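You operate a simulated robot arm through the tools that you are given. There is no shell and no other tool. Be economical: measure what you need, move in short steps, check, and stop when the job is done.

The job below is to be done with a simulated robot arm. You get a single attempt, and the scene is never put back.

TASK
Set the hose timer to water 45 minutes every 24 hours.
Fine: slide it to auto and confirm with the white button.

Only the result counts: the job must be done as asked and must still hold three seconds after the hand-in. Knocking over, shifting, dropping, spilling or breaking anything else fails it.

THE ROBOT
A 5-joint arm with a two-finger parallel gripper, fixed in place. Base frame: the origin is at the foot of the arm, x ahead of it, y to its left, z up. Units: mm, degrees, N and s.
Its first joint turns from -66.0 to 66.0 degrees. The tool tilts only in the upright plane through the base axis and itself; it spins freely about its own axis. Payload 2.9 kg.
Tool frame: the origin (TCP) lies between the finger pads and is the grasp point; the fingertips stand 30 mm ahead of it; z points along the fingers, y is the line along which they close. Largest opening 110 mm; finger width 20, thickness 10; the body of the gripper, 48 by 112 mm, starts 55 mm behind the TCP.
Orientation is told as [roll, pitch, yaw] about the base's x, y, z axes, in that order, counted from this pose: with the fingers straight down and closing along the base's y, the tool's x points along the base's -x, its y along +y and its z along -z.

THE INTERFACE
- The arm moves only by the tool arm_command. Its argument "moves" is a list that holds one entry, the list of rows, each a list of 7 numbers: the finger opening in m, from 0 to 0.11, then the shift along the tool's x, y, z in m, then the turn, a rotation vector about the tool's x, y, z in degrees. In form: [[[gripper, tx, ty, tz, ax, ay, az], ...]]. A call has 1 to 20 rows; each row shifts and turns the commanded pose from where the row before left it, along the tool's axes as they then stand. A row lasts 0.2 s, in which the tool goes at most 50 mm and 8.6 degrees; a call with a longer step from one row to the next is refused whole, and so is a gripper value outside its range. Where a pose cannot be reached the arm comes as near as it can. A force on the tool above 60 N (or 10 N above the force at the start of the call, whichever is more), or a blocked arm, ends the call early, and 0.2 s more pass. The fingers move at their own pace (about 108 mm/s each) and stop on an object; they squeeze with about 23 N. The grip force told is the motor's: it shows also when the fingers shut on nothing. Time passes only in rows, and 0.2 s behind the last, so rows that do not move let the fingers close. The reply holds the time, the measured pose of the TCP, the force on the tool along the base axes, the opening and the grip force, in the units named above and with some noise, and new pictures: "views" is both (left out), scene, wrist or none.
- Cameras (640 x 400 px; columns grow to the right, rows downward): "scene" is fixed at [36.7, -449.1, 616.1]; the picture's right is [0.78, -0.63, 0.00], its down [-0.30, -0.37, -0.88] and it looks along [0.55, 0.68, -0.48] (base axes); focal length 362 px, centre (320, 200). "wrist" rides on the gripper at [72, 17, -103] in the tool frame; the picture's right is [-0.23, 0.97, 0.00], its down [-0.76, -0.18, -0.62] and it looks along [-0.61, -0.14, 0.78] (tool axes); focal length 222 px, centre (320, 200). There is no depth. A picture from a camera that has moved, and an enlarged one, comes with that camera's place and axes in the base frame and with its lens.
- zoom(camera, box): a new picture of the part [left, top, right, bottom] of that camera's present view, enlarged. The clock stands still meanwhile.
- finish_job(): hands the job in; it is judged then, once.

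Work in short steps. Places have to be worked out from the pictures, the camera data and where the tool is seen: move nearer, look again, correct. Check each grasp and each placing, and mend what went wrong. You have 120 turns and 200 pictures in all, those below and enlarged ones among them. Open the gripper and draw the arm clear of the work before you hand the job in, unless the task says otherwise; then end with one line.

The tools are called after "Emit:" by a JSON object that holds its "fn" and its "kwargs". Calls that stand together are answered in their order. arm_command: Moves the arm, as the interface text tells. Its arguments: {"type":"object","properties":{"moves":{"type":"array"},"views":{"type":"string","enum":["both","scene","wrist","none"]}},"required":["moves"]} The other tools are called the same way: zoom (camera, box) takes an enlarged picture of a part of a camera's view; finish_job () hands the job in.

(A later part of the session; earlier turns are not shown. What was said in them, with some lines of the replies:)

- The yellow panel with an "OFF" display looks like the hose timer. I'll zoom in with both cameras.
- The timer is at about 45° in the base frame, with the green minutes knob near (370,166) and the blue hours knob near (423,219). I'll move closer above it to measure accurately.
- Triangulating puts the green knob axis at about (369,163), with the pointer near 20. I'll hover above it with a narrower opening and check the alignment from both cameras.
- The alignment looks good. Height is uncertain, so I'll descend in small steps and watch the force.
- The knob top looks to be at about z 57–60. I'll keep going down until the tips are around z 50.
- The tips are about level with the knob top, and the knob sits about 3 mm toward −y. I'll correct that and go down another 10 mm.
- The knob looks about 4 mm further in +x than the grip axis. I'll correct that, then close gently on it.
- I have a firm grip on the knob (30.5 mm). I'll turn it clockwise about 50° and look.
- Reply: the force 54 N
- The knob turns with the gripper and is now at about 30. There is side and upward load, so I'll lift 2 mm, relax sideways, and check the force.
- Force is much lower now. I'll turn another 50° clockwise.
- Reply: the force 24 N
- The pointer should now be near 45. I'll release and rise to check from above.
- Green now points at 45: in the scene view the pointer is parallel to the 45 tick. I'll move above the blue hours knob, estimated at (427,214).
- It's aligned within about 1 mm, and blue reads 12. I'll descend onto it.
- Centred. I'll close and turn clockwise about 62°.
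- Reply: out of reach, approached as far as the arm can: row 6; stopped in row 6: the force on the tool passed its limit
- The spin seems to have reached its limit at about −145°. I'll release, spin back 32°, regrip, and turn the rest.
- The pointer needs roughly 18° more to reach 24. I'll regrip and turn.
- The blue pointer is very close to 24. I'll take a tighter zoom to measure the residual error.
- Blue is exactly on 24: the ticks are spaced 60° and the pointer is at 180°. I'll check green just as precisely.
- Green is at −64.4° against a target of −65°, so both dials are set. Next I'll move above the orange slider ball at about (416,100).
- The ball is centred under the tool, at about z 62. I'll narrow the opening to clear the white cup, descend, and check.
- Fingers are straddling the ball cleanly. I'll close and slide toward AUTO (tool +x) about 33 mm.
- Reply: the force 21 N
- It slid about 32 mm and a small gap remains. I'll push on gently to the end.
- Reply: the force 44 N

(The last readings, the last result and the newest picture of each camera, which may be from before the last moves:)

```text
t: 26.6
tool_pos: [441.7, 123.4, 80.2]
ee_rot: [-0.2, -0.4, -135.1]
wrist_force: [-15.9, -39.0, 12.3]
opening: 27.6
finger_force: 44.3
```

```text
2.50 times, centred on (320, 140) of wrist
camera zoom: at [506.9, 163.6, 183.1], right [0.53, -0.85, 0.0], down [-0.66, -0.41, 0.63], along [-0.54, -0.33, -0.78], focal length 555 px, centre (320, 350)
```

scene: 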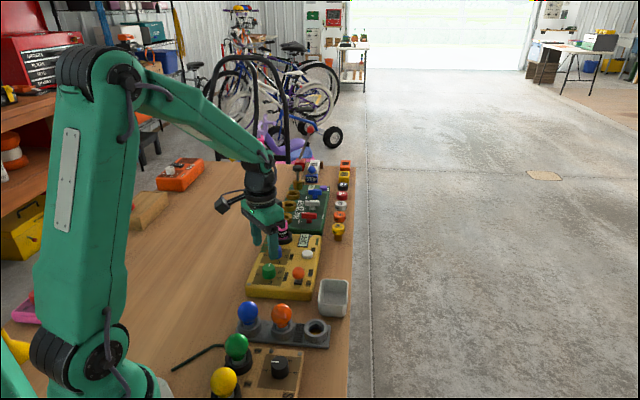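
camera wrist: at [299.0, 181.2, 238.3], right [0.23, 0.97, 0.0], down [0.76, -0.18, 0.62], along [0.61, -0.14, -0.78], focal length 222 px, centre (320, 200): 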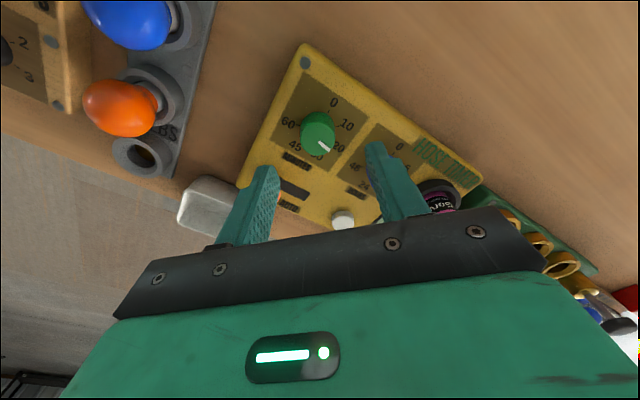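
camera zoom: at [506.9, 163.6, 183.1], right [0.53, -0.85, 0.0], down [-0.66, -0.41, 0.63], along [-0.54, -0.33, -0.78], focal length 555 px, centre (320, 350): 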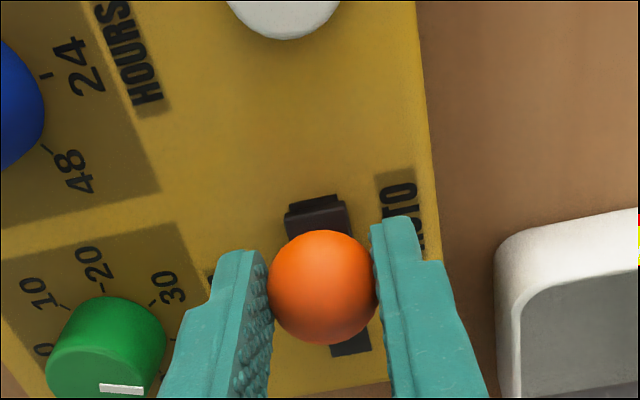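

It has reached the end stop: force rose with little motion. I'll release, rise, and look at the display.

Emit:
{"fn": "arm_command", "kwargs": {"moves": [[[0.022, -0.003, 0, 0, 0, 0, 0], [0.046, 0, 0, 0, 0, 0, 0], [0.046, 0, 0, 0, 0, 0, 0], [0.046, 0, 0, -0.03, 0, 0, 0], [0.046, 0, 0, -0.03, 0, 0, 0], [0.046, 0, 0, 0, 0, 0, 0]]], "views": "none"}}

Emit:
{"fn": "zoom", "kwargs": {"camera": "wrist", "box": [220, 60, 420, 220]}}

Emit:
{"fn": "zoom", "kwargs": {"camera": "scene", "box": [230, 210, 350, 310]}}

```text
t: 28.0
tool_pos: [442.7, 123.8, 142.3]
ee_rot: [0.0, 0.1, -134.9]
wrist_force: [-0.1, 0.7, -0.9]
opening: 46.1
finger_force: 0.1
```

```text
2.50 times, centred on (320, 140) of wrist
camera zoom: at [506.2, 163.1, 245.5], right [0.53, -0.85, 0.0], down [-0.66, -0.41, 0.62], along [-0.53, -0.33, -0.78], focal length 555 px, centre (320, 350)
```

zoom: 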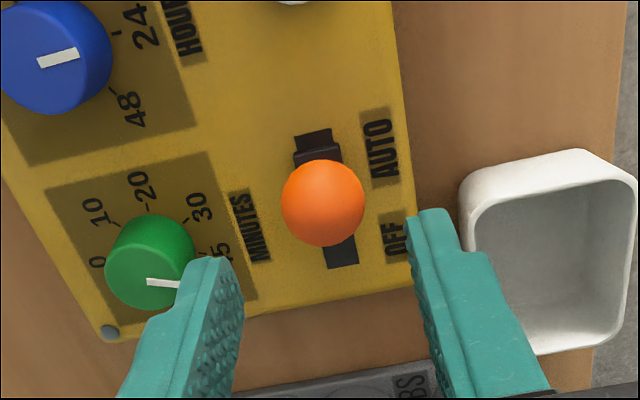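

```text
4.00 times, centred on (290, 260) of scene
camera zoom: at [36.7, -449.1, 616.1], right [0.78, -0.63, 0.0], down [-0.3, -0.37, -0.88], along [0.55, 0.68, -0.48], focal length 1447 px, centre (440, -40)
```

zoom: 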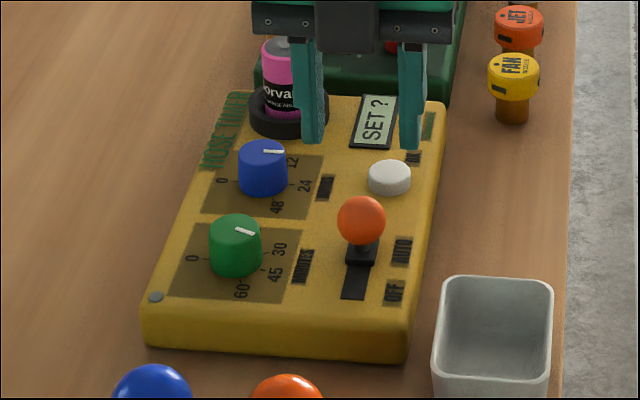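

The display now reads "SET ?", waiting for confirmation. I'll close the fingers and move over the white button.

Emit:
{"fn": "arm_command", "kwargs": {"moves": [[[0.02, 0.02, 0, 0, 0, 0, 0], [0.0, 0.02, 0.001, 0, 0, 0, 0], [0.0, 0.02, 0.001, 0, 0, 0, 0], [0.0, 0.003, 0.001, 0.02, 0, 0, 0], [0.0, 0, 0, 0, 0, 0, 0]]], "views": "none"}}

Emit:
{"fn": "zoom", "kwargs": {"camera": "wrist", "box": [220, 60, 420, 220]}}

Emit:
{"fn": "zoom", "kwargs": {"camera": "scene", "box": [230, 210, 350, 310]}}

```text
t: 29.2
tool_pos: [489.0, 166.7, 122.3]
ee_rot: [0.0, 0.0, -134.9]
wrist_force: [-0.6, 0.1, 0.1]
opening: 0.0
finger_force: 22.7
```

```text
2.50 times, centred on (320, 140) of wrist
camera zoom: at [552.1, 206.6, 225.5], right [0.53, -0.85, 0.0], down [-0.66, -0.41, 0.62], along [-0.53, -0.33, -0.78], focal length 555 px, centre (320, 350)
```

zoom: 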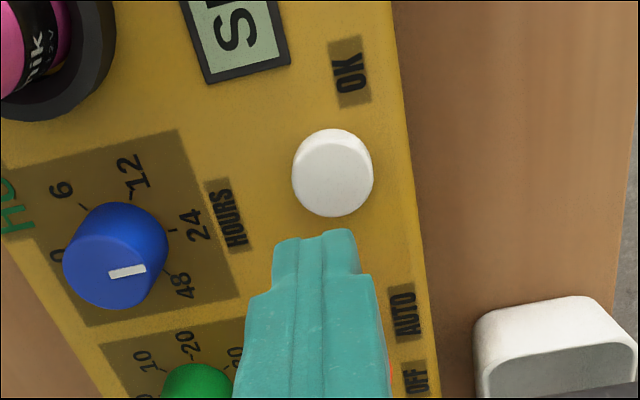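

```text
4.00 times, centred on (290, 260) of scene
camera zoom: at [36.8, -449.1, 616.1], right [0.78, -0.63, 0.0], down [-0.3, -0.37, -0.88], along [0.55, 0.68, -0.48], focal length 1447 px, centre (440, -40)
```

zoom: 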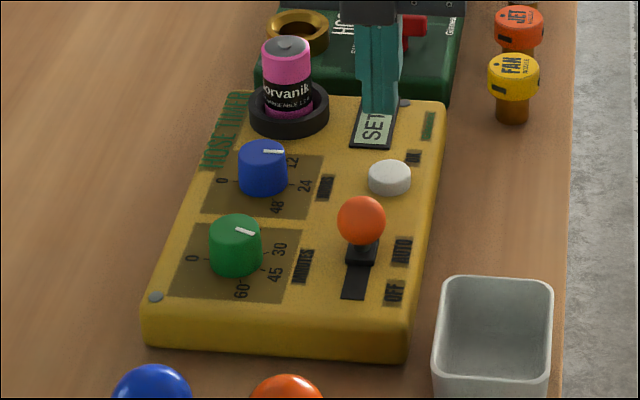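

The button centre is near (493.5,165.5). I'll shift about 4 mm and come down to just above it.

Emit:
{"fn": "arm_command", "kwargs": {"moves": [[[0.0, 0.0023, 0.004, 0.01, 0, 0, 0], [0.0, 0, 0, 0.015, 0, 0, 0], [0.0, 0, 0, 0.012, 0, 0, 0], [0.0, 0, 0, 0, 0, 0, 0]]], "views": "none"}}

Emit:
{"fn": "zoom", "kwargs": {"camera": "wrist", "box": [220, 60, 420, 220]}}

Emit:
{"fn": "zoom", "kwargs": {"camera": "scene", "box": [270, 210, 350, 275]}}

```text
t: 30.2
tool_pos: [491.5, 166.6, 84.7]
ee_rot: [-0.1, 0.0, -135.0]
wrist_force: [0.5, -0.4, 0.2]
opening: 0.0
finger_force: 22.9
```

```text
2.50 times, centred on (320, 140) of wrist
camera zoom: at [555.8, 206.1, 188.0], right [0.53, -0.85, 0.0], down [-0.66, -0.41, 0.62], along [-0.53, -0.33, -0.78], focal length 555 px, centre (320, 350)
```

zoom: 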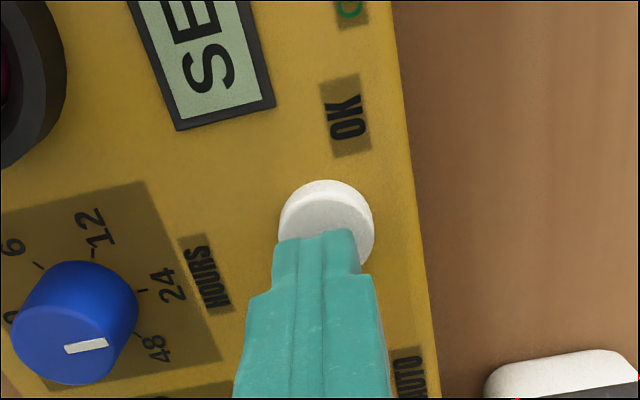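

```text
6.15 times, centred on (310, 242) of scene
camera zoom: at [36.7, -449.1, 616.1], right [0.78, -0.63, 0.0], down [-0.3, -0.37, -0.88], along [0.55, 0.68, -0.48], focal length 2226 px, centre (382, -62)
```

zoom: 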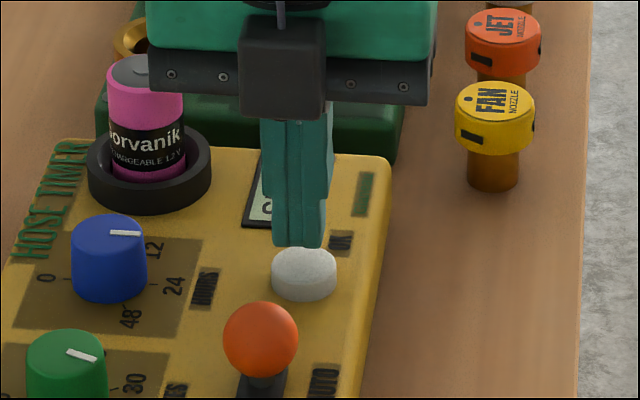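

I'll nudge about 3.5 mm in +x and press down in small steps.

Emit:
{"fn": "arm_command", "kwargs": {"moves": [[[0.0, 0.0025, 0.0025, 0.003, 0, 0, 0], [0.0, 0, 0, 0.003, 0, 0, 0], [0.0, 0, 0, 0.002, 0, 0, 0], [0.0, 0, 0, 0.002, 0, 0, 0]]], "views": "none"}}

Emit:
{"fn": "zoom", "kwargs": {"camera": "wrist", "box": [220, 60, 420, 220]}}

Emit:
{"fn": "zoom", "kwargs": {"camera": "scene", "box": [270, 210, 350, 275]}}

```text
t: 31.2
tool_pos: [498.2, 166.8, 74.7]
ee_rot: [0.0, 0.0, -134.9]
wrist_force: [0.0, 0.7, -0.2]
opening: 0.1
finger_force: 23.0
```

```text
2.50 times, centred on (320, 140) of wrist
camera zoom: at [561.7, 205.5, 177.7], right [0.53, -0.85, 0.0], down [-0.66, -0.41, 0.62], along [-0.53, -0.33, -0.78], focal length 555 px, centre (320, 350)
```

zoom: 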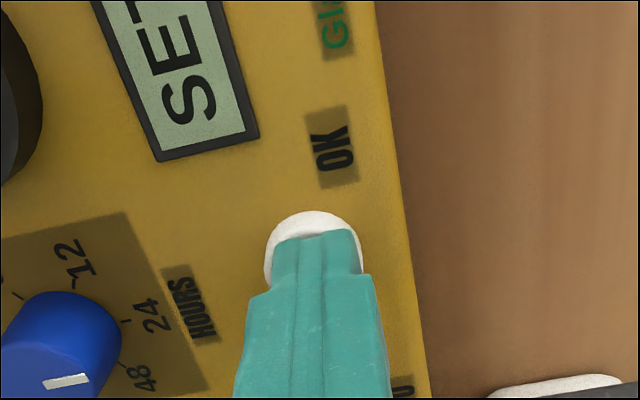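

```text
6.15 times, centred on (310, 242) of scene
camera zoom: at [36.7, -449.1, 616.1], right [0.78, -0.63, 0.0], down [-0.3, -0.37, -0.88], along [0.55, 0.68, -0.48], focal length 2226 px, centre (382, -62)
```

zoom: 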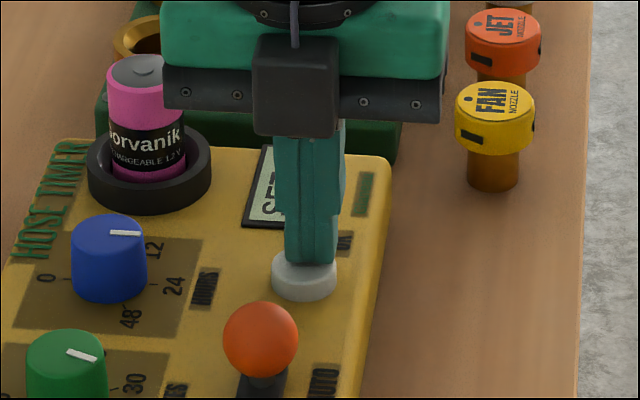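

It's over the button with no contact yet. I'll press further in 1.5 mm steps.

Emit:
{"fn": "arm_command", "kwargs": {"moves": [[[0.0, 0, -0.001, 0.002, 0, 0, 0], [0.0, 0, 0, 0.0015, 0, 0, 0], [0.0, 0, 0, 0.0015, 0, 0, 0], [0.0, 0, 0, 0, 0, 0, 0]]], "views": "none"}}

Emit:
{"fn": "zoom", "kwargs": {"camera": "wrist", "box": [220, 60, 420, 220]}}

Emit:
{"fn": "zoom", "kwargs": {"camera": "scene", "box": [270, 210, 350, 275]}}

```text
t: 32.2
tool_pos: [496.3, 166.8, 70.4]
ee_rot: [0.0, 0.1, -134.9]
wrist_force: [1.4, -0.3, 2.4]
opening: 0.3
finger_force: 23.3
```

```text
2.50 times, centred on (320, 140) of wrist
camera zoom: at [560.3, 206.4, 173.9], right [0.53, -0.85, 0.0], down [-0.66, -0.41, 0.62], along [-0.53, -0.33, -0.78], focal length 555 px, centre (320, 350)
```

zoom: 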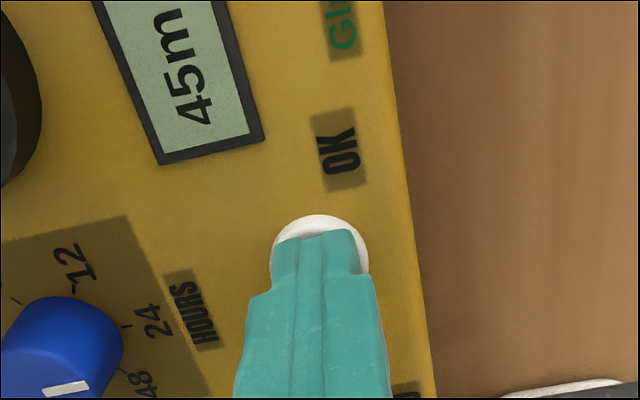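

```text
6.15 times, centred on (310, 242) of scene
camera zoom: at [36.7, -449.1, 616.1], right [0.78, -0.63, 0.0], down [-0.3, -0.37, -0.88], along [0.55, 0.68, -0.48], focal length 2226 px, centre (382, -62)
```

zoom: 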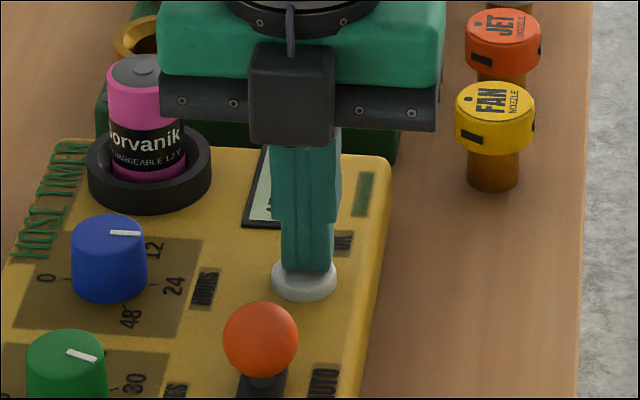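

The display changed to "45m…", so the press registered. I'll retract upward and clear of the work, then read the display.

Emit:
{"fn": "arm_command", "kwargs": {"moves": [[[0.0, 0, 0, -0.01, 0, 0, 0], [0.0, 0, 0, -0.04, 0, 0, 0], [0.0, 0, 0, -0.04, 0, 0, 0], [0.04, 0, 0, -0.045, 0, 0, 0], [0.08, 0, 0, -0.045, 0, 0, 0], [0.08, -0.03, -0.03, -0.02, 0, 0, 0], [0.08, -0.03, -0.03, 0, 0, 0, 0], [0.08, 0, 0, 0, 0, 0, 0]]], "views": "scene"}}

Emit:
{"fn": "zoom", "kwargs": {"camera": "scene", "box": [230, 210, 350, 310]}}

```text
t: 34.0
tool_pos: [409.3, 167.7, 267.8]
ee_rot: [0.0, 0.0, -134.9]
wrist_force: [0.2, -0.1, 0.3]
opening: 80.0
finger_force: 0.0
```

scene: 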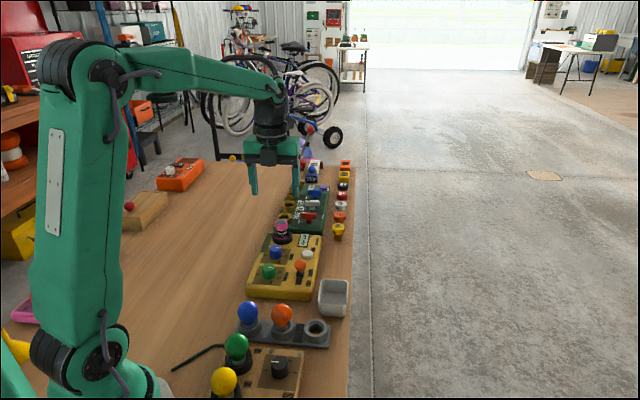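

```text
4.00 times, centred on (290, 260) of scene
camera zoom: at [36.7, -449.1, 616.1], right [0.78, -0.63, 0.0], down [-0.3, -0.37, -0.88], along [0.55, 0.68, -0.48], focal length 1447 px, centre (440, -40)
```

zoom: 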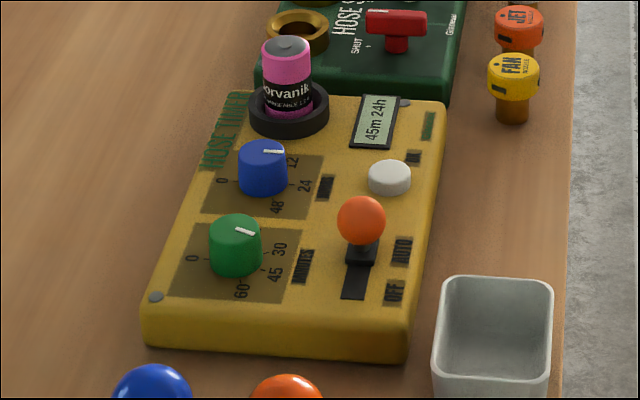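

The display reads "45m 24h", the slider is on AUTO, nothing else has been disturbed, and the arm is clear with the gripper open. I'm handing in.

Emit:
{"fn": "finish_job", "kwargs": {}}

```text
The job is handed in.
```

The hose timer is set to water 45 minutes every 24 hours: the slider is on AUTO, I confirmed with the white button, and the display reads "45m 24h".
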